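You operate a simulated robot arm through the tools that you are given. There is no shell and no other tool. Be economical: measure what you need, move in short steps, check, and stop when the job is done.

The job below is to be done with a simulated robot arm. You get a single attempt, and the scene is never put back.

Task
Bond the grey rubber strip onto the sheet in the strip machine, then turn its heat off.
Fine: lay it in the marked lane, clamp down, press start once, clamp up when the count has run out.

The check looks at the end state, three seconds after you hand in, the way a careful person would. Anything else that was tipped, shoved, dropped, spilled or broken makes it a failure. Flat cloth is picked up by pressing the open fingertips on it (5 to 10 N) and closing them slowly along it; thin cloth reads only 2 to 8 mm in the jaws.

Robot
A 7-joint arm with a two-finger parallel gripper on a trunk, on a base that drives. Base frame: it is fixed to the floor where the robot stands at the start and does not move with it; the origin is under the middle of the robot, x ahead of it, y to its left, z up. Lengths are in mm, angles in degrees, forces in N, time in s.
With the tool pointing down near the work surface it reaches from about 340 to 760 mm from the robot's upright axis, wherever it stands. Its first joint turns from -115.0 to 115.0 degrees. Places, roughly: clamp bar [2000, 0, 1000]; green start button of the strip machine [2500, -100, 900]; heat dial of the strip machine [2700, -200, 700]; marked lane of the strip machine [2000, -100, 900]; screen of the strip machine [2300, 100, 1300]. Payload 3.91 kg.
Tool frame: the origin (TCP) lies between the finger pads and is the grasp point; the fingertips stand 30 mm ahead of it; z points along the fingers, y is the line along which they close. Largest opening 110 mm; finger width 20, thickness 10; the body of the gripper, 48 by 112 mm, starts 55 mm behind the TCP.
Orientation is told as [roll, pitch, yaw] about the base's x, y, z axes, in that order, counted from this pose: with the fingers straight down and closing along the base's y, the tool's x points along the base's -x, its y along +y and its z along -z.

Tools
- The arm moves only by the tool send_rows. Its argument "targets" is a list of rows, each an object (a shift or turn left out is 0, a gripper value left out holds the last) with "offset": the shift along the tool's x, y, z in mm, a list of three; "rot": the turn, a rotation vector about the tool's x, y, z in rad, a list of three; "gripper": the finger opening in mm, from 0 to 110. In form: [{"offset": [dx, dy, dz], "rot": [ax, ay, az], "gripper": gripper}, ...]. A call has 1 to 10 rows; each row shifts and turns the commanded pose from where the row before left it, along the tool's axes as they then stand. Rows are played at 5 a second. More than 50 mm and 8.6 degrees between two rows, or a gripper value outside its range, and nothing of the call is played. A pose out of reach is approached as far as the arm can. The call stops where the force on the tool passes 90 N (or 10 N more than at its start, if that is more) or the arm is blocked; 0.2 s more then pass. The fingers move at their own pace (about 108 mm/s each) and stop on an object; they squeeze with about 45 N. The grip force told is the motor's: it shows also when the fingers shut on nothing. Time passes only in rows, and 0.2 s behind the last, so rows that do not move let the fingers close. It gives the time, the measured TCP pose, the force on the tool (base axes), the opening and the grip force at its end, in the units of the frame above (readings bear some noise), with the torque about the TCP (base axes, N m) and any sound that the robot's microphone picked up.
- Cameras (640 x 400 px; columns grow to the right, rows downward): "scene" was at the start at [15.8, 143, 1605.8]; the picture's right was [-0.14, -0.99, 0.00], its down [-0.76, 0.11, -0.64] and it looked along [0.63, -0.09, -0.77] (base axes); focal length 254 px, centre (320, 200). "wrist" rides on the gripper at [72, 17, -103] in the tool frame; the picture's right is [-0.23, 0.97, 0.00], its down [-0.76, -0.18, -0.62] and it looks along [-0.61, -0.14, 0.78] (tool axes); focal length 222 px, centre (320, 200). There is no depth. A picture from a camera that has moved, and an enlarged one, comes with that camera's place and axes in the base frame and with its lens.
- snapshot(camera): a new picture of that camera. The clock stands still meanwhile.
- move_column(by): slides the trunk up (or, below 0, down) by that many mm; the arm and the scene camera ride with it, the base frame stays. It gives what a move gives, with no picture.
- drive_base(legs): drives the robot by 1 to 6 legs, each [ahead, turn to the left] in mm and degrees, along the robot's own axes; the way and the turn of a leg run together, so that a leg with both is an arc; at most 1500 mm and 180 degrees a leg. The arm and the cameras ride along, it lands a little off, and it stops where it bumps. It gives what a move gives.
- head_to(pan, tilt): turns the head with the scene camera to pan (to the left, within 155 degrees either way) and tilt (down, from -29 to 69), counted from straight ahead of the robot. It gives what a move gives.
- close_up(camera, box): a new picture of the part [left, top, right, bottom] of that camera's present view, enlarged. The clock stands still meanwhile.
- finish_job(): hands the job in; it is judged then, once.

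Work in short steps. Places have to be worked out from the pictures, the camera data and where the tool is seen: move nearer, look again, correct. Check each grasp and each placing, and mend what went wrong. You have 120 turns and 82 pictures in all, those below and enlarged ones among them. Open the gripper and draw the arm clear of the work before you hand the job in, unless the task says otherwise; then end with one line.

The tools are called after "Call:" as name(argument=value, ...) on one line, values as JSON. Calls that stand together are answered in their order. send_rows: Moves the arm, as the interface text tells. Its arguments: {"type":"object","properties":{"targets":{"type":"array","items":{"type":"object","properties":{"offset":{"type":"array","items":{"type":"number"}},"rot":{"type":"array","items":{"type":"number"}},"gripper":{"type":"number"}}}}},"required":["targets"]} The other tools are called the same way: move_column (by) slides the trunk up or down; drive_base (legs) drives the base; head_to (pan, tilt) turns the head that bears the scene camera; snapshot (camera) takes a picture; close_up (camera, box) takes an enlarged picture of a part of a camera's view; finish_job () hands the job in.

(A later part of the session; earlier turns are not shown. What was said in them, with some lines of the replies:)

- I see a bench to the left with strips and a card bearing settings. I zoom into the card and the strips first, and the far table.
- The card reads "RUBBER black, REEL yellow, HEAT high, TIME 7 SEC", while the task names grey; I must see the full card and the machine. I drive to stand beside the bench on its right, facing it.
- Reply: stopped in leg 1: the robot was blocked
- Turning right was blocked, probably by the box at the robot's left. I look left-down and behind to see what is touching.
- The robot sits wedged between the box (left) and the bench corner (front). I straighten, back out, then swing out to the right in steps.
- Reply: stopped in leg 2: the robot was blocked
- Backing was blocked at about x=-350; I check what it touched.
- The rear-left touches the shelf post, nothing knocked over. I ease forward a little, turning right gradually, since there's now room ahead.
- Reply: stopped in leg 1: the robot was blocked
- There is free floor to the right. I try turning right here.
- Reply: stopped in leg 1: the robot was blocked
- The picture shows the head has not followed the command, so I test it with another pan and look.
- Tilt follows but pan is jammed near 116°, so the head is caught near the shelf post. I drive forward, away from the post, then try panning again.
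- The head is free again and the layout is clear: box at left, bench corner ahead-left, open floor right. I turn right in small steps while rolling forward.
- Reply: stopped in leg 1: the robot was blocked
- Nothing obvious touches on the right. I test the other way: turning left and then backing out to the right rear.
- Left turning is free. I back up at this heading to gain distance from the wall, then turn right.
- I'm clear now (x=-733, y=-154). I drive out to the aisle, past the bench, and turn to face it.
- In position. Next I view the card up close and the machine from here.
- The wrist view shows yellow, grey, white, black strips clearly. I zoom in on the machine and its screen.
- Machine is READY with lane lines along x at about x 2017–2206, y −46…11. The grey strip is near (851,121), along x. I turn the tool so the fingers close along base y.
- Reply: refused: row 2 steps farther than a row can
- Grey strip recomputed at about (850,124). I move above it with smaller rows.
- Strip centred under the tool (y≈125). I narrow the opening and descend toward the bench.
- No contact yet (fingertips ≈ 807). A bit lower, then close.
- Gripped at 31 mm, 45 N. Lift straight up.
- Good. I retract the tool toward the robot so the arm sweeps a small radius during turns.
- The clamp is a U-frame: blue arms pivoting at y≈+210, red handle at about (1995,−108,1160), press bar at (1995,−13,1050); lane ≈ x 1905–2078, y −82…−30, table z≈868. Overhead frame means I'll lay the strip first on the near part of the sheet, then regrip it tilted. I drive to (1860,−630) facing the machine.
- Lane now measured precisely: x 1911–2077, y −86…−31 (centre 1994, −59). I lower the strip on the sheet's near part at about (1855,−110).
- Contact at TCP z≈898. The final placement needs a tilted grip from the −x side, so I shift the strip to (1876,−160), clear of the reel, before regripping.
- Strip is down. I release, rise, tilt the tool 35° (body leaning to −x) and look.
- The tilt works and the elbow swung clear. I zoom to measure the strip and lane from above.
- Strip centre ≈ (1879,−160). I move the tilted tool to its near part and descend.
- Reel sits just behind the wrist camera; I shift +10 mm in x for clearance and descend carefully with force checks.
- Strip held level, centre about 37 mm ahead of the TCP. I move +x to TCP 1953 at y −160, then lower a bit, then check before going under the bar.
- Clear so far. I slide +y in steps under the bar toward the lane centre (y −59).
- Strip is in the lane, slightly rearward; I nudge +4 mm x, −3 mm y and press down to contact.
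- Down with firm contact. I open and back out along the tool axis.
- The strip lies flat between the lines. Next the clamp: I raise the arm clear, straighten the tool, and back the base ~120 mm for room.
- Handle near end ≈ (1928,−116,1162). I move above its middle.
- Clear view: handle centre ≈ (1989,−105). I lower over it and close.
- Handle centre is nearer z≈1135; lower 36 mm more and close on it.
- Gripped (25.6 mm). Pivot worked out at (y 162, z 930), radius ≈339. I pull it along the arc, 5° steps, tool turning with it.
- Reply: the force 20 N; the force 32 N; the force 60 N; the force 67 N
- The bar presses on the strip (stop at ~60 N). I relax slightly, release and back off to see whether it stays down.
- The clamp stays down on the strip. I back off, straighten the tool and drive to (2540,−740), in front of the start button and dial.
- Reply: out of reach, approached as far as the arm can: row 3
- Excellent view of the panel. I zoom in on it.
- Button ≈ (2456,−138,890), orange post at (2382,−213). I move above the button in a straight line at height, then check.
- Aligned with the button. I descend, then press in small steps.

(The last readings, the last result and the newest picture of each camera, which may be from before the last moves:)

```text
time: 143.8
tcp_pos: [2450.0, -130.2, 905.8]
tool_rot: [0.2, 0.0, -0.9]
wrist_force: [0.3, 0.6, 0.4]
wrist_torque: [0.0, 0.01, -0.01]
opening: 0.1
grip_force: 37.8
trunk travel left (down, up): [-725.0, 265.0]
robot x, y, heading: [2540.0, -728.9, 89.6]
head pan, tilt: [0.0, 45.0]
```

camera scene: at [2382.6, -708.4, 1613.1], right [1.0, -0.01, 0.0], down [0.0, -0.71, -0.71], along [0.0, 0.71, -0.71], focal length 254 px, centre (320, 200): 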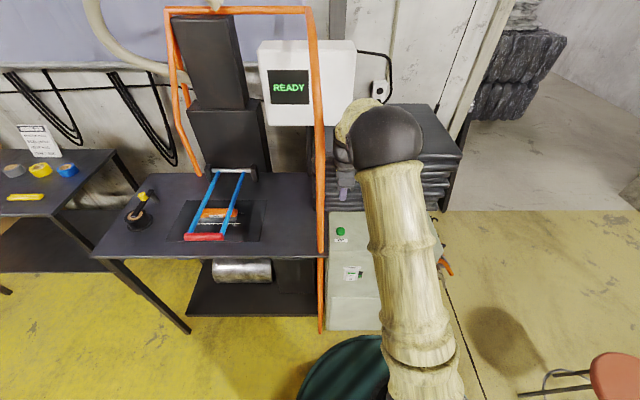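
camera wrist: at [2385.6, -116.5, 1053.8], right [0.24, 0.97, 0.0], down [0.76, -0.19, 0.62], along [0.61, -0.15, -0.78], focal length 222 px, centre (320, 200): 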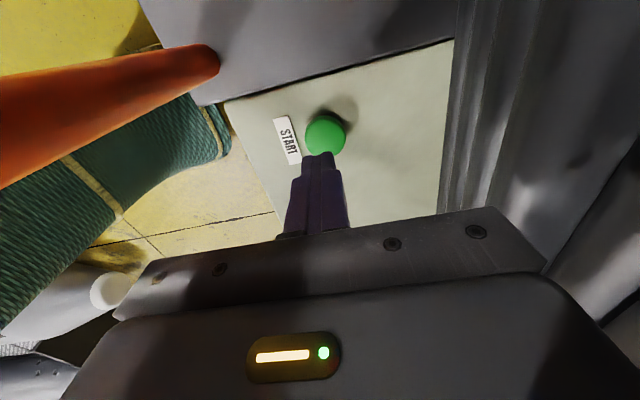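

No contact yet, so the button is lower (~870), meaning its centre is at about (2458,−127). I shift accordingly and continue.

Call:
send_rows(targets=[{"offset": [-6, 3, 0]}, {"offset": [0, 0, 2]}, {"offset": [0, 0, 2]}, {}])

Call:
snapshot(camera="wrist")

```text
time: 144.8
tcp_pos: [2458.2, -125.4, 902.8]
tool_rot: [0.2, -0.1, -0.9]
wrist_force: [-0.2, 1.0, 3.8]
wrist_torque: [0.05, -0.01, 0.03]
opening: 0.0
grip_force: 37.7
trunk travel left (down, up): [-725.0, 265.0]
robot x, y, heading: [2533.9, -731.4, 89.8]
head pan, tilt: [0.0, 45.0]
heard: click
```

```text
14 pictures are left
camera wrist: at [2385.5, -109.6, 1005.3], right [0.24, 0.97, 0.0], down [0.76, -0.19, 0.62], along [0.61, -0.15, -0.78], focal length 222 px, centre (320, 200)
```

wrist: 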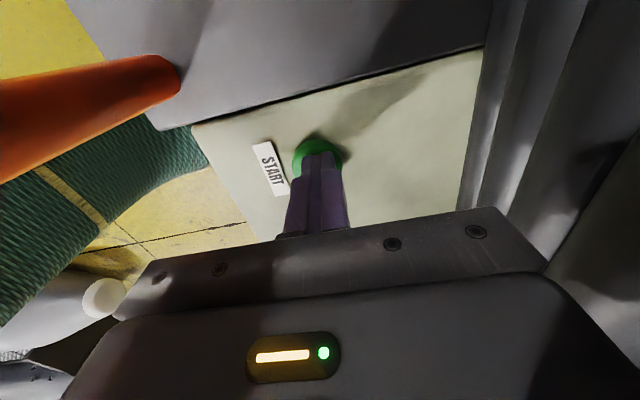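

Click heard — started. I raise straight up and read the screen.

Call:
send_rows(targets=[{"offset": [0, 0, -20]}, {"offset": [0, 0, -45]}, {"offset": [0, 0, -45]}, {"offset": [0, 0, -45]}, {"offset": [0, 0, -15]}])

Call:
close_up(camera="scene", box=[240, 40, 360, 140])

```text
time: 145.9
tcp_pos: [2457.8, -129.0, 1072.9]
tool_rot: [0.2, 0.0, -0.9]
wrist_force: [0.2, 0.5, 1.2]
wrist_torque: [0.0, 0.02, -0.03]
opening: 0.0
grip_force: 37.9
trunk travel left (down, up): [-725.0, 265.0]
robot x, y, heading: [2531.8, -732.3, 89.7]
head pan, tilt: [0.0, 45.0]
```

```text
4.00 times, centred on (300, 90) of scene
camera zoom: at [2382.2, -708.0, 1613.0], right [1.0, -0.01, 0.0], down [0.0, -0.71, -0.71], along [0.0, 0.71, -0.71], focal length 1014 px, centre (400, 640)
```

zoom: 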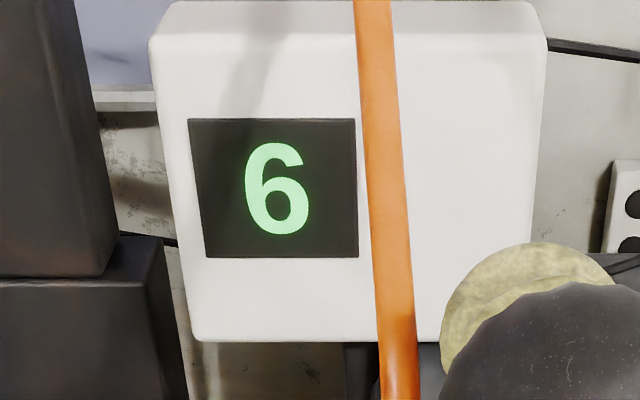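

Counting (6). I retract the arm the same way and drive back to the clamp position; the count runs out meanwhile.

Call:
send_rows(targets=[{"offset": [-36.5, -28, 0]}, {"offset": [-36.5, -28, 0]}, {"offset": [-36.5, -28, 0]}, {"offset": [-30, -30, 0]}, {"offset": [0, -40, 0]}, {"offset": [0, -30, 0], "gripper": 70}, {}])

Call:
drive_base(legs=[[0, 90], [672, 0], [0, -90]])

Call:
head_to(pan=-12, tilt=42)

Call:
snapshot(camera="scene")

```text
time: 147.6
tcp_pos: [2594.6, -314.7, 1070.0]
tool_rot: [0.2, -0.2, -0.9]
wrist_force: [-0.4, -0.2, -0.6]
wrist_torque: [0.0, 0.0, 0.03]
opening: 69.9
grip_force: 0.1
trunk travel left (down, up): [-725.0, 265.0]
robot x, y, heading: [2534.4, -733.4, 89.5]
head pan, tilt: [0.0, 45.0]
```

```text
time: 158.9
tcp_pos: [1923.8, -315.3, 1071.1]
tool_rot: [0.2, 0.0, -0.7]
wrist_force: [0.4, -0.9, 0.6]
wrist_torque: [-0.03, 0.01, -0.03]
opening: 69.9
grip_force: 0.1
trunk travel left (down, up): [-725.0, 265.0]
robot x, y, heading: [1864.2, -734.1, 89.8]
head pan, tilt: [0.0, 45.0]
```

```text
time: 159.7
tcp_pos: [1921.6, -315.8, 1070.7]
tool_rot: [0.2, 0.1, -0.7]
wrist_force: [0.1, 0.3, 0.5]
wrist_torque: [0.03, 0.02, 0.05]
opening: 70.1
grip_force: 0.1
trunk travel left (down, up): [-725.0, 265.0]
robot x, y, heading: [1864.6, -732.2, 89.8]
head pan, tilt: [-12.0, 42.0]
```

```text
12 pictures are left
camera scene: at [1727.6, -709.4, 1617.4], right [0.98, -0.21, 0.0], down [-0.14, -0.65, -0.74], along [0.16, 0.73, -0.67], focal length 254 px, centre (320, 200)
```

scene: 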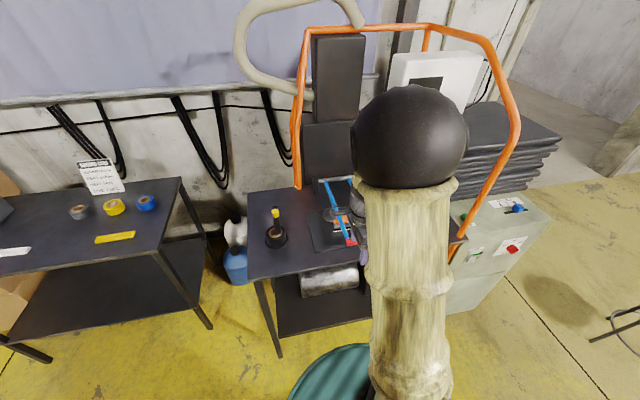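

The count (7 s) has long run out. I position above the handle and roll the tool back to the grip orientation.

Call:
send_rows(targets=[{"offset": [-34, 35, 0]}, {"offset": [-34, 35, 0]}, {"offset": [0, 0, 40]}, {"rot": [-0.122, 0, 0]}, {"rot": [-0.122, 0, 0]}, {"rot": [-0.122, 0, 0]}, {"rot": [-0.122, 0, 0]}, {"rot": [-0.122, 0, 0]}, {"rot": [-0.122, 0, 0.012]}, {}])

Call:
snapshot(camera="wrist")

```text
time: 161.9
tcp_pos: [1990.9, -247.1, 1031.0]
tool_rot: [42.3, 0.5, -1.1]
wrist_force: [-0.1, -0.2, 0.4]
wrist_torque: [0.01, -0.04, -0.01]
opening: 70.2
grip_force: 0.0
trunk travel left (down, up): [-725.0, 265.0]
robot x, y, heading: [1861.6, -731.4, 89.9]
head pan, tilt: [-12.0, 42.0]
```

```text
11 pictures are left
camera wrist: at [1917.2, -302.1, 1119.0], right [0.25, 0.72, 0.65], down [0.75, -0.57, 0.34], along [0.61, 0.41, -0.68], focal length 222 px, centre (320, 200)
```

wrist: 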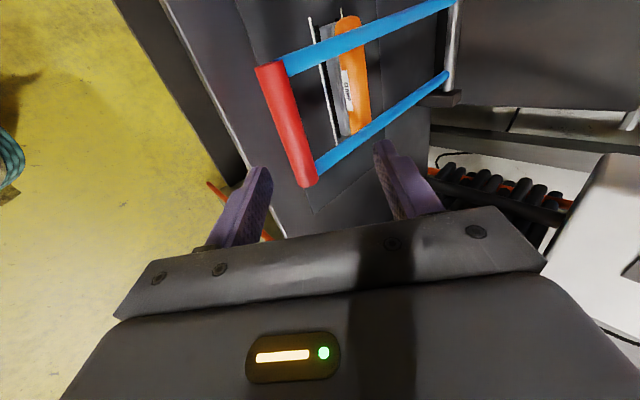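

Call:
send_rows(targets=[{"offset": [0, -32, 25]}, {"offset": [0, 0, 38]}, {"offset": [0, 0, 38]}, {"offset": [0, 0, 34]}, {}])

Call:
snapshot(camera="wrist")

```text
time: 163.1
tcp_pos: [1993.0, -184.3, 911.8]
tool_rot: [42.5, 0.3, -1.2]
wrist_force: [1.9, -23.8, 31.6]
wrist_torque: [-1.6, -0.14, 0.03]
opening: 68.2
grip_force: 0.1
trunk travel left (down, up): [-725.0, 265.0]
robot x, y, heading: [1867.2, -729.9, 89.7]
head pan, tilt: [-12.0, 42.0]
```

```text
10 pictures are left
camera wrist: at [1918.4, -239.0, 999.4], right [0.25, 0.71, 0.66], down [0.75, -0.57, 0.34], along [0.61, 0.41, -0.68], focal length 222 px, centre (320, 200)
```

wrist: 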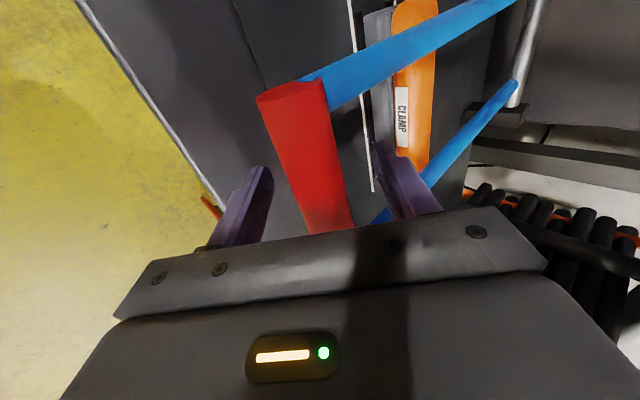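

The lower finger touched the table because of the wide opening; I back up 8 mm and close on the handle.

Call:
send_rows(targets=[{"offset": [0, 0, -8]}, {"gripper": 50}, {"gripper": 38}, {"gripper": 28}, {"gripper": 15}, {}])

```text
time: 164.5
tcp_pos: [1992.0, -184.5, 914.5]
tool_rot: [42.3, 0.2, -1.2]
wrist_force: [1.0, 7.5, 6.2]
wrist_torque: [0.02, -0.6, 0.74]
opening: 25.6
grip_force: 45.3
trunk travel left (down, up): [-725.0, 265.0]
robot x, y, heading: [1861.7, -732.2, 89.8]
head pan, tilt: [-12.0, 42.0]
```

Gripped again. I swing the clamp back up along the same arc.

Call:
send_rows(targets=[{"offset": [0, 9.3, -11.6], "rot": [0.0436, 0, 0]}, {"offset": [0, 9.3, -11.6], "rot": [0.0436, 0, 0]}, {"offset": [0, 9.3, -11.6], "rot": [0.0436, 0, 0]}, {"offset": [0, 9.3, -11.6], "rot": [0.0436, 0, 0]}, {}])

```text
time: 165.7
tcp_pos: [1991.4, -179.4, 972.5]
tool_rot: [32.0, 0.2, -1.2]
wrist_force: [-3.6, 33.6, -5.1]
wrist_torque: [-0.24, -1.16, 0.28]
opening: 25.5
grip_force: 45.1
trunk travel left (down, up): [-725.0, 265.0]
robot x, y, heading: [1863.0, -733.6, 89.6]
head pan, tilt: [-12.0, 42.0]
```

Call:
send_rows(targets=[{"offset": [0, 12.5, -10], "rot": [0.0436, 0, 0]}, {"offset": [0, 11, -10.8], "rot": [0.0436, 0, 0]}, {"offset": [0, 10, -11.4], "rot": [0.0436, 0, 0]}, {"offset": [0, 10, -11.4], "rot": [0.0436, 0, 0]}, {"offset": [0, 10, -11.4], "rot": [0.0436, 0, 0]}, {}])

```text
time: 167.1
tcp_pos: [1991.8, -160.8, 1047.3]
tool_rot: [19.4, 0.3, -1.2]
wrist_force: [-3.9, 16.3, -7.1]
wrist_torque: [-0.2, -0.17, 0.81]
opening: 25.6
grip_force: 44.3
trunk travel left (down, up): [-725.0, 265.0]
robot x, y, heading: [1863.0, -733.8, 89.7]
head pan, tilt: [-12.0, 42.0]
```

Call:
send_rows(targets=[{"offset": [0, 10.5, -11], "rot": [0.0436, 0, 0]}, {"offset": [0, 10, -11.4], "rot": [0.0436, 0, 0]}, {"offset": [0, 9.8, -11.4], "rot": [0.0436, 0, 0]}, {"offset": [0, 9.8, -11.4], "rot": [0.0436, 0, 0]}, {"offset": [0, 9.8, -11.4], "rot": [0.0436, 0, 0]}, {}])

```text
time: 168.5
tcp_pos: [1992.3, -126.2, 1114.6]
tool_rot: [7.0, 0.4, -1.3]
wrist_force: [-9.7, 14.1, -8.7]
wrist_torque: [-0.08, -0.37, 0.83]
opening: 25.4
grip_force: 44.7
trunk travel left (down, up): [-725.0, 265.0]
robot x, y, heading: [1860.7, -734.2, 89.7]
head pan, tilt: [-12.0, 42.0]
```

Call:
send_rows(targets=[{"offset": [0, 10, -11.4], "rot": [0.0436, 0, 0]}, {"offset": [0, 9.8, -11.6], "rot": [0.0436, 0, 0]}, {"offset": [0, 4.5, -5], "rot": [0.02, 0, 0]}, {}])

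```text
time: 169.5
tcp_pos: [1992.3, -106.2, 1141.9]
tool_rot: [0.4, 0.4, -1.2]
wrist_force: [-14.0, -10.1, -32.1]
wrist_torque: [0.1, -0.14, 0.91]
opening: 26.0
grip_force: 44.7
trunk travel left (down, up): [-725.0, 265.0]
robot x, y, heading: [1861.3, -732.3, 89.8]
head pan, tilt: [-12.0, 42.0]
```

At the upper stop (force −32 N). I release gently and rise off the handle, then look.

Call:
send_rows(targets=[{"offset": [0, 0, 2]}, {"gripper": 40}, {"gripper": 60}, {"gripper": 75}, {"offset": [0, 0, -30]}, {"offset": [0, 0, -45]}, {"offset": [0, 0, -35]}, {}])

Call:
snapshot(camera="wrist")

```text
time: 171.3
tcp_pos: [1995.3, -108.6, 1254.7]
tool_rot: [0.9, 0.4, -1.3]
wrist_force: [-0.6, -0.2, 0.8]
wrist_torque: [0.02, -0.03, -0.01]
opening: 74.9
grip_force: 0.1
trunk travel left (down, up): [-725.0, 265.0]
robot x, y, heading: [1863.6, -734.1, 89.8]
head pan, tilt: [-12.0, 42.0]
```

```text
9 pictures are left
camera wrist: at [1922.9, -91.4, 1358.3], right [0.25, 0.97, 0.01], down [0.76, -0.2, 0.61], along [0.6, -0.14, -0.79], focal length 222 px, centre (320, 200)
```

wrist: 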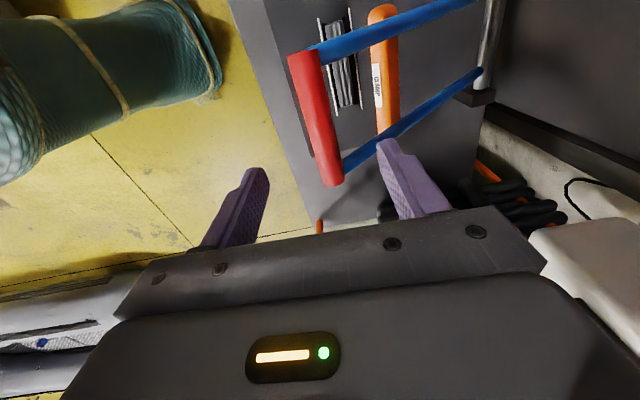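

Clamp is up and the strip is in place in the lane. I retract the arm and drive to the dial.

Call:
send_rows(targets=[{"offset": [0, -45, 0], "gripper": 60}, {"offset": [0, -45, 0]}, {"offset": [0, -45, 0]}, {"offset": [0, -45, 0]}, {"rot": [0.016, 0, -0.02]}])

Call:
drive_base(legs=[[0, -95], [650, 0], [0, 95]])

Call:
head_to(pan=-10, tilt=50)

Call:
snapshot(camera="scene")

```text
time: 172.5
tcp_pos: [1991.0, -288.1, 1251.1]
tool_rot: [0.0, 0.4, -0.1]
wrist_force: [0.1, -0.5, 0.7]
wrist_torque: [-0.01, 0.0, 0.03]
opening: 60.2
grip_force: 0.1
trunk travel left (down, up): [-725.0, 265.0]
robot x, y, heading: [1862.5, -735.8, 90.0]
head pan, tilt: [-12.0, 42.0]
```

```text
time: 184.2
tcp_pos: [2649.9, -341.2, 1249.9]
tool_rot: [0.0, 0.4, 0.1]
wrist_force: [-0.5, 0.1, 0.8]
wrist_torque: [0.01, -0.01, 0.02]
opening: 60.0
grip_force: 0.0
trunk travel left (down, up): [-725.0, 265.0]
robot x, y, heading: [2520.4, -785.8, 89.8]
head pan, tilt: [-12.0, 42.0]
```

```text
time: 184.8
tcp_pos: [2649.8, -341.3, 1251.2]
tool_rot: [0.1, 0.4, 0.1]
wrist_force: [-0.8, -0.1, 0.0]
wrist_torque: [0.0, -0.03, -0.01]
opening: 59.8
grip_force: 0.1
trunk travel left (down, up): [-725.0, 265.0]
robot x, y, heading: [2525.4, -786.3, 90.2]
head pan, tilt: [-10.0, 50.0]
```

```text
8 pictures are left
camera scene: at [2383.9, -769.3, 1606.2], right [0.98, -0.17, 0.0], down [-0.13, -0.75, -0.64], along [0.11, 0.63, -0.77], focal length 254 px, centre (320, 200)
```

scene: 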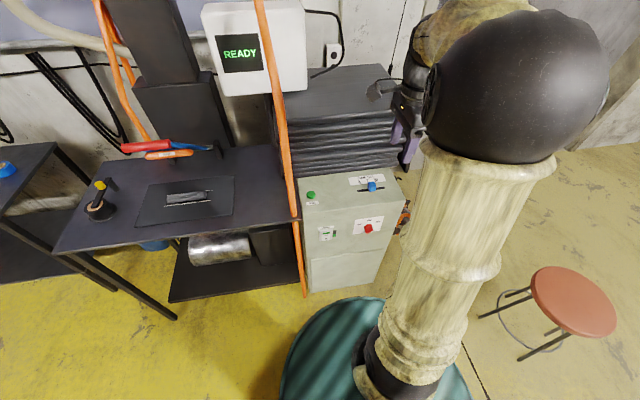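

Call:
close_up(camera="scene", box=[344, 210, 392, 240])

```text
13.33 times, centred on (368, 225) of scene
camera zoom: at [2383.9, -769.3, 1606.2], right [0.98, -0.17, 0.0], down [-0.13, -0.75, -0.64], along [0.11, 0.63, -0.77], focal length 3382 px, centre (-320, -133)
```

zoom: 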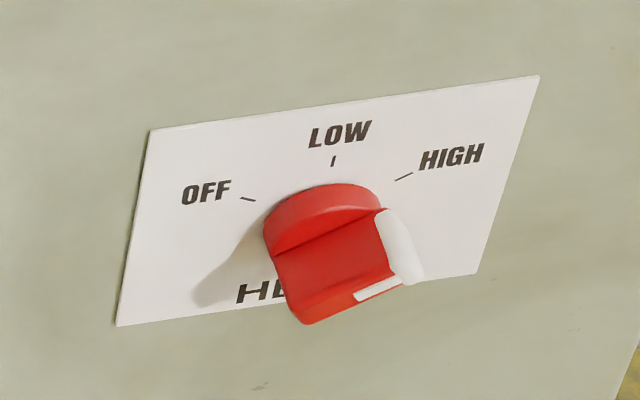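

Knob: bar-shaped with pointer at HIGH (+60°); OFF at −60°, so it needs a 120° counter-clockwise turn. Dial centre ≈ (2689,−209,707). I back the base 150 mm, lower the trunk and shift the arm forward for a horizontal tool.

Call:
drive_base(legs=[[-150, 0]])

Call:
move_column(by=-380)

Call:
send_rows(targets=[{"offset": [0, 30, 0], "rot": [-0.145, 0, 0]}, {"offset": [0, 30, 0], "rot": [-0.145, 0, 0]}, {"rot": [-0.145, 0, 0]}, {"rot": [-0.145, 0, 0]}, {"rot": [-0.145, 0, 0]}, {"rot": [-0.145, 0, 0]}, {"rot": [-0.145, 0, 0]}, {"rot": [-0.145, 0, 0]}, {"rot": [-0.145, 0, 0]}, {"rot": [-0.145, 0, 0]}])

```text
time: 186.2
tcp_pos: [2649.6, -492.1, 1252.6]
tool_rot: [0.0, 0.5, 0.0]
wrist_force: [-0.1, -1.4, 0.9]
wrist_torque: [0.05, 0.0, 0.0]
opening: 60.2
grip_force: 0.1
trunk travel left (down, up): [-725.0, 265.0]
robot x, y, heading: [2523.0, -934.5, 89.8]
head pan, tilt: [-10.0, 50.0]
```

```text
time: 189.9
tcp_pos: [2649.0, -491.7, 870.6]
tool_rot: [0.2, 0.4, 0.1]
wrist_force: [-0.4, 0.0, -0.6]
wrist_torque: [-0.01, 0.03, -0.03]
opening: 60.1
grip_force: 0.1
trunk travel left (down, up): [-345.0, 645.0]
robot x, y, heading: [2520.1, -933.4, 90.0]
head pan, tilt: [-10.0, 50.0]
```

```text
time: 192.1
tcp_pos: [2650.7, -430.9, 875.4]
tool_rot: [83.2, 0.3, 0.1]
wrist_force: [0.7, -0.1, 0.0]
wrist_torque: [-0.03, 0.01, -0.01]
opening: 59.9
grip_force: 0.1
trunk travel left (down, up): [-345.0, 645.0]
robot x, y, heading: [2523.4, -936.5, 89.8]
head pan, tilt: [-10.0, 50.0]
```

Call:
send_rows(targets=[{"rot": [-0.119, 0, 0]}, {"offset": [-20, 0, 0]}, {"offset": [-19, 0, 0]}, {"rot": [0, 0, -0.131]}, {"rot": [0, 0, -0.131]}, {"rot": [0, 0, -0.131]}, {"rot": [0, 0, -0.131]}, {}])

Call:
move_column(by=-167)

Call:
snapshot(camera="wrist")

```text
time: 193.9
tcp_pos: [2688.7, -430.8, 875.8]
tool_rot: [90.0, -29.8, 0.1]
wrist_force: [0.4, 0.6, 0.6]
wrist_torque: [-0.05, 0.0, -0.01]
opening: 60.1
grip_force: 0.1
trunk travel left (down, up): [-345.0, 645.0]
robot x, y, heading: [2524.5, -939.0, 90.0]
head pan, tilt: [-10.0, 50.0]
```

```text
time: 195.8
tcp_pos: [2689.1, -430.1, 708.2]
tool_rot: [90.0, -29.7, 0.1]
wrist_force: [-0.4, 0.3, 0.0]
wrist_torque: [0.01, -0.02, 0.02]
opening: 59.9
grip_force: 0.1
trunk travel left (down, up): [-178.0, 812.0]
robot x, y, heading: [2528.3, -939.3, 90.2]
head pan, tilt: [-10.0, 50.0]
```

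```text
6 pictures are left
camera wrist: at [2616.8, -534.5, 686.6], right [-0.28, 0.0, 0.96], down [0.75, -0.62, 0.22], along [0.6, 0.78, 0.18], focal length 222 px, centre (320, 200)
```

wrist: 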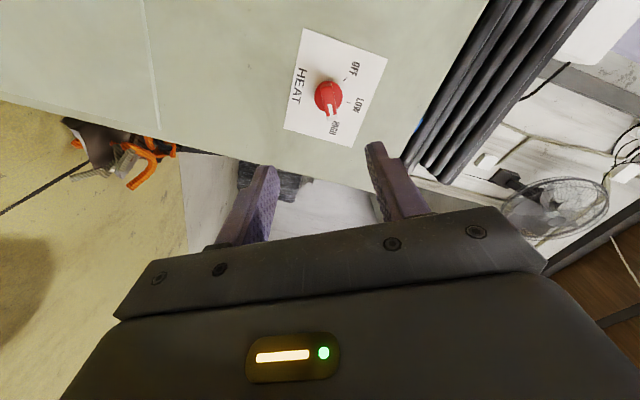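

Knob refined at about (2687, z 719). I correct and approach to y≈−300, then look once more.

Call:
send_rows(targets=[{"offset": [-3.8, 10.5, 0]}, {"offset": [0, 0, 45]}, {"offset": [0, 0, 45]}, {"offset": [0, 0, 40]}, {}])

Call:
snapshot(camera="wrist")

```text
time: 197.0
tcp_pos: [2685.1, -301.0, 720.9]
tool_rot: [90.0, -29.7, 0.1]
wrist_force: [-0.3, -0.5, -0.1]
wrist_torque: [0.01, 0.03, 0.02]
opening: 60.0
grip_force: 0.1
trunk travel left (down, up): [-178.0, 812.0]
robot x, y, heading: [2525.7, -933.0, 90.1]
head pan, tilt: [-10.0, 50.0]
```

```text
5 pictures are left
camera wrist: at [2613.8, -403.7, 698.3], right [-0.28, 0.0, 0.96], down [0.75, -0.62, 0.22], along [0.6, 0.78, 0.18], focal length 222 px, centre (320, 200)
```

wrist: 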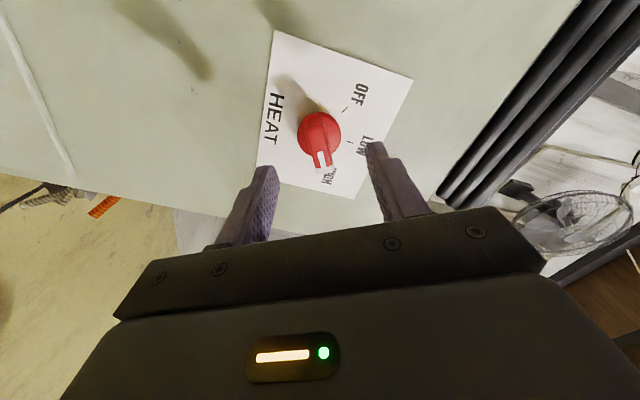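

Well aligned (knob centre 2686, 720). I advance 49 mm and close on the bar.

Call:
send_rows(targets=[{"offset": [0, 0, 25]}, {"offset": [0, 0, 15]}, {"offset": [0, 0, 9]}, {"gripper": 40}, {"gripper": 30}, {"gripper": 20}, {"gripper": 10}, {"gripper": 5}, {}])

Call:
snapshot(camera="wrist")

```text
time: 199.0
tcp_pos: [2686.3, -252.7, 719.6]
tool_rot: [90.0, -29.8, 0.1]
wrist_force: [1.9, 3.1, 0.1]
wrist_torque: [0.0, -0.01, -0.18]
opening: 37.5
grip_force: 45.3
trunk travel left (down, up): [-178.0, 812.0]
robot x, y, heading: [2524.6, -938.2, 89.9]
head pan, tilt: [-10.0, 50.0]
```

```text
4 pictures are left
camera wrist: at [2614.6, -355.4, 697.6], right [-0.28, 0.0, 0.96], down [0.75, -0.62, 0.22], along [0.6, 0.78, 0.18], focal length 222 px, centre (320, 200)
```

wrist: 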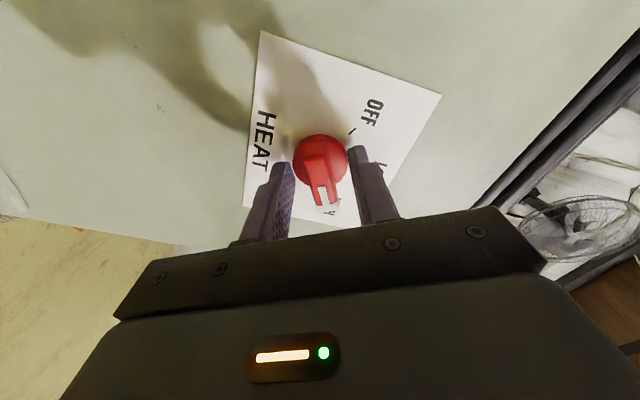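

It caught the round disc (37.5 mm), not the bar. I open, back off 8 mm, and close again on the bar.

Call:
send_rows(targets=[{"gripper": 48}, {"offset": [0, 0, -8]}, {"gripper": 38}, {"gripper": 28}, {"gripper": 18}, {"gripper": 8}, {}])

```text
time: 200.6
tcp_pos: [2686.3, -260.6, 719.6]
tool_rot: [89.9, -29.7, 0.1]
wrist_force: [0.0, -0.2, -0.8]
wrist_torque: [-0.35, -0.3, -0.23]
opening: 14.8
grip_force: 44.9
trunk travel left (down, up): [-178.0, 812.0]
robot x, y, heading: [2524.8, -938.0, 90.3]
head pan, tilt: [-10.0, 50.0]
```

Bar gripped (14.8 mm). Now turn counter-clockwise, first 60°.

Call:
send_rows(targets=[{"rot": [0, 0, -0.131]}, {"rot": [0, 0, -0.131]}, {"rot": [0, 0, -0.131]}, {"rot": [0, 0, -0.131]}, {"rot": [0, 0, -0.131]}, {"rot": [0, 0, -0.131]}, {"rot": [0, 0, -0.131]}, {"rot": [0, 0, -0.131]}, {}])

```text
time: 202.6
tcp_pos: [2687.4, -261.0, 718.4]
tool_rot: [67.7, -89.8, 22.3]
wrist_force: [3.4, -7.4, -5.1]
wrist_torque: [-0.87, 0.0, -0.42]
opening: 14.5
grip_force: 44.9
trunk travel left (down, up): [-178.0, 812.0]
robot x, y, heading: [2522.2, -935.4, 89.9]
head pan, tilt: [-10.0, 50.0]
```

Turned 60° with little torque. The remaining 60°.

Call:
send_rows(targets=[{"rot": [0, 0, -0.131]}, {"rot": [0, 0, -0.131]}, {"rot": [0, 0, -0.131]}, {"rot": [0, 0, -0.131]}, {"rot": [0, 0, -0.131]}, {"rot": [0, 0, -0.131]}, {"rot": [0, 0, -0.131]}, {"rot": [0, 0, -0.131]}, {}])

```text
time: 204.6
tcp_pos: [2687.1, -260.7, 718.6]
tool_rot: [-90.1, -30.1, 180.0]
wrist_force: [15.5, 1.4, 0.9]
wrist_torque: [0.02, 0.02, -0.59]
opening: 14.6
grip_force: 45.0
trunk travel left (down, up): [-178.0, 812.0]
robot x, y, heading: [2526.2, -937.5, 90.0]
head pan, tilt: [-10.0, 50.0]
```

Turned 120° in total. I open, back straight out, and look.

Call:
send_rows(targets=[{"gripper": 30}, {"gripper": 55}, {"gripper": 60}, {"offset": [0, 0, -30]}, {"offset": [0, 0, -45]}, {"offset": [0, 0, -45]}, {}])

Call:
snapshot(camera="wrist")

```text
time: 206.2
tcp_pos: [2685.9, -381.8, 719.1]
tool_rot: [-90.1, -30.2, -179.9]
wrist_force: [-0.7, 0.1, -0.7]
wrist_torque: [-0.01, -0.01, -0.04]
opening: 60.0
grip_force: 0.0
trunk travel left (down, up): [-178.0, 812.0]
robot x, y, heading: [2525.4, -936.6, 90.1]
head pan, tilt: [-10.0, 50.0]
```

```text
3 pictures are left
camera wrist: at [2740.3, -483.5, 666.7], right [-0.69, 0.0, -0.73], down [-0.57, -0.62, 0.54], along [-0.45, 0.78, 0.43], focal length 222 px, centre (320, 200)
```

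wrist: 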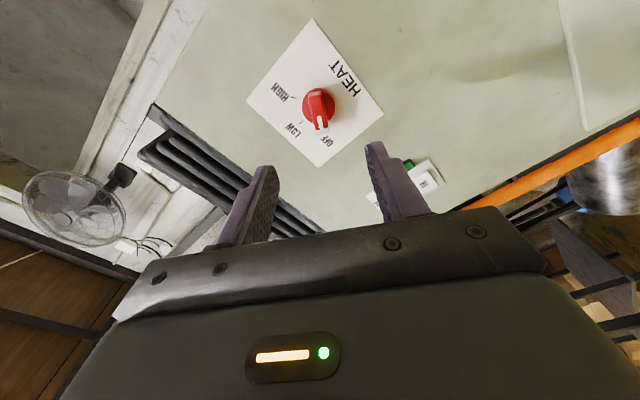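

The pointer looks to be at OFF; I confirm enlarged and check the strip and screen once more.

Call:
close_up(camera="wrist", box=[250, 20, 390, 170])

Call:
head_to(pan=25, tilt=25)

Call:
snapshot(camera="scene")

```text
2.67 times, centred on (320, 95) of wrist
camera zoom: at [2740.3, -483.5, 666.7], right [-0.69, 0.0, -0.73], down [-0.57, -0.62, 0.54], along [-0.45, 0.78, 0.43], focal length 592 px, centre (320, 480)
```

zoom: 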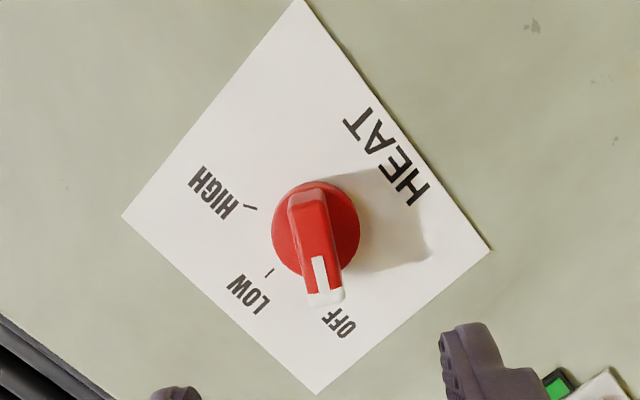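

```text
time: 207.2
tcp_pos: [2686.8, -380.4, 718.4]
tool_rot: [-90.0, -30.2, -179.9]
wrist_force: [0.3, -0.5, 0.6]
wrist_torque: [-0.03, 0.08, 0.02]
opening: 60.1
grip_force: 0.0
trunk travel left (down, up): [-178.0, 812.0]
robot x, y, heading: [2526.0, -937.0, 90.4]
head pan, tilt: [25.0, 25.0]
```

```text
1 pictures are left
camera scene: at [2331.5, -911.8, 1096.6], right [0.91, 0.42, 0.0], down [0.18, -0.38, -0.91], along [-0.38, 0.82, -0.42], focal length 254 px, centre (320, 200)
```

scene: 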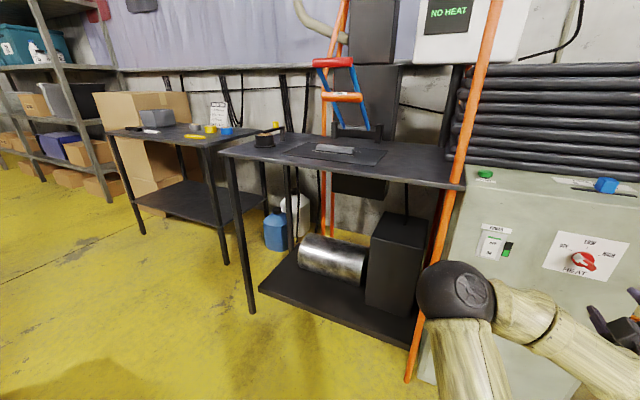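

The screen says NO HEAT, the dial points to OFF, the clamp is up and the strip lies in the lane. I draw the arm back a bit more and hand in.

Call:
drive_base(legs=[[-100, 0]])

Call:
finish_job()

```text
time: 208.3
tcp_pos: [2685.6, -479.9, 719.2]
tool_rot: [-90.1, -30.2, -179.9]
wrist_force: [-0.1, 0.5, -0.3]
wrist_torque: [-0.01, 0.0, 0.0]
opening: 60.3
grip_force: 0.0
trunk travel left (down, up): [-178.0, 812.0]
robot x, y, heading: [2524.9, -1036.3, 89.9]
head pan, tilt: [25.0, 25.0]
```

```text
The job is handed in.
```

I laid the grey strip in the marked lane, clamped it and pressed start once; about 25 s later, after the count had run out, I raised the clamp and turned the heat to OFF (screen reads NO HEAT). I followed your "grey", though the card on the bench says black rubber with the yellow reel, and left the reel, heat and time as they were. The base bumped the shelf and box while driving out, and nothing looked knocked over.
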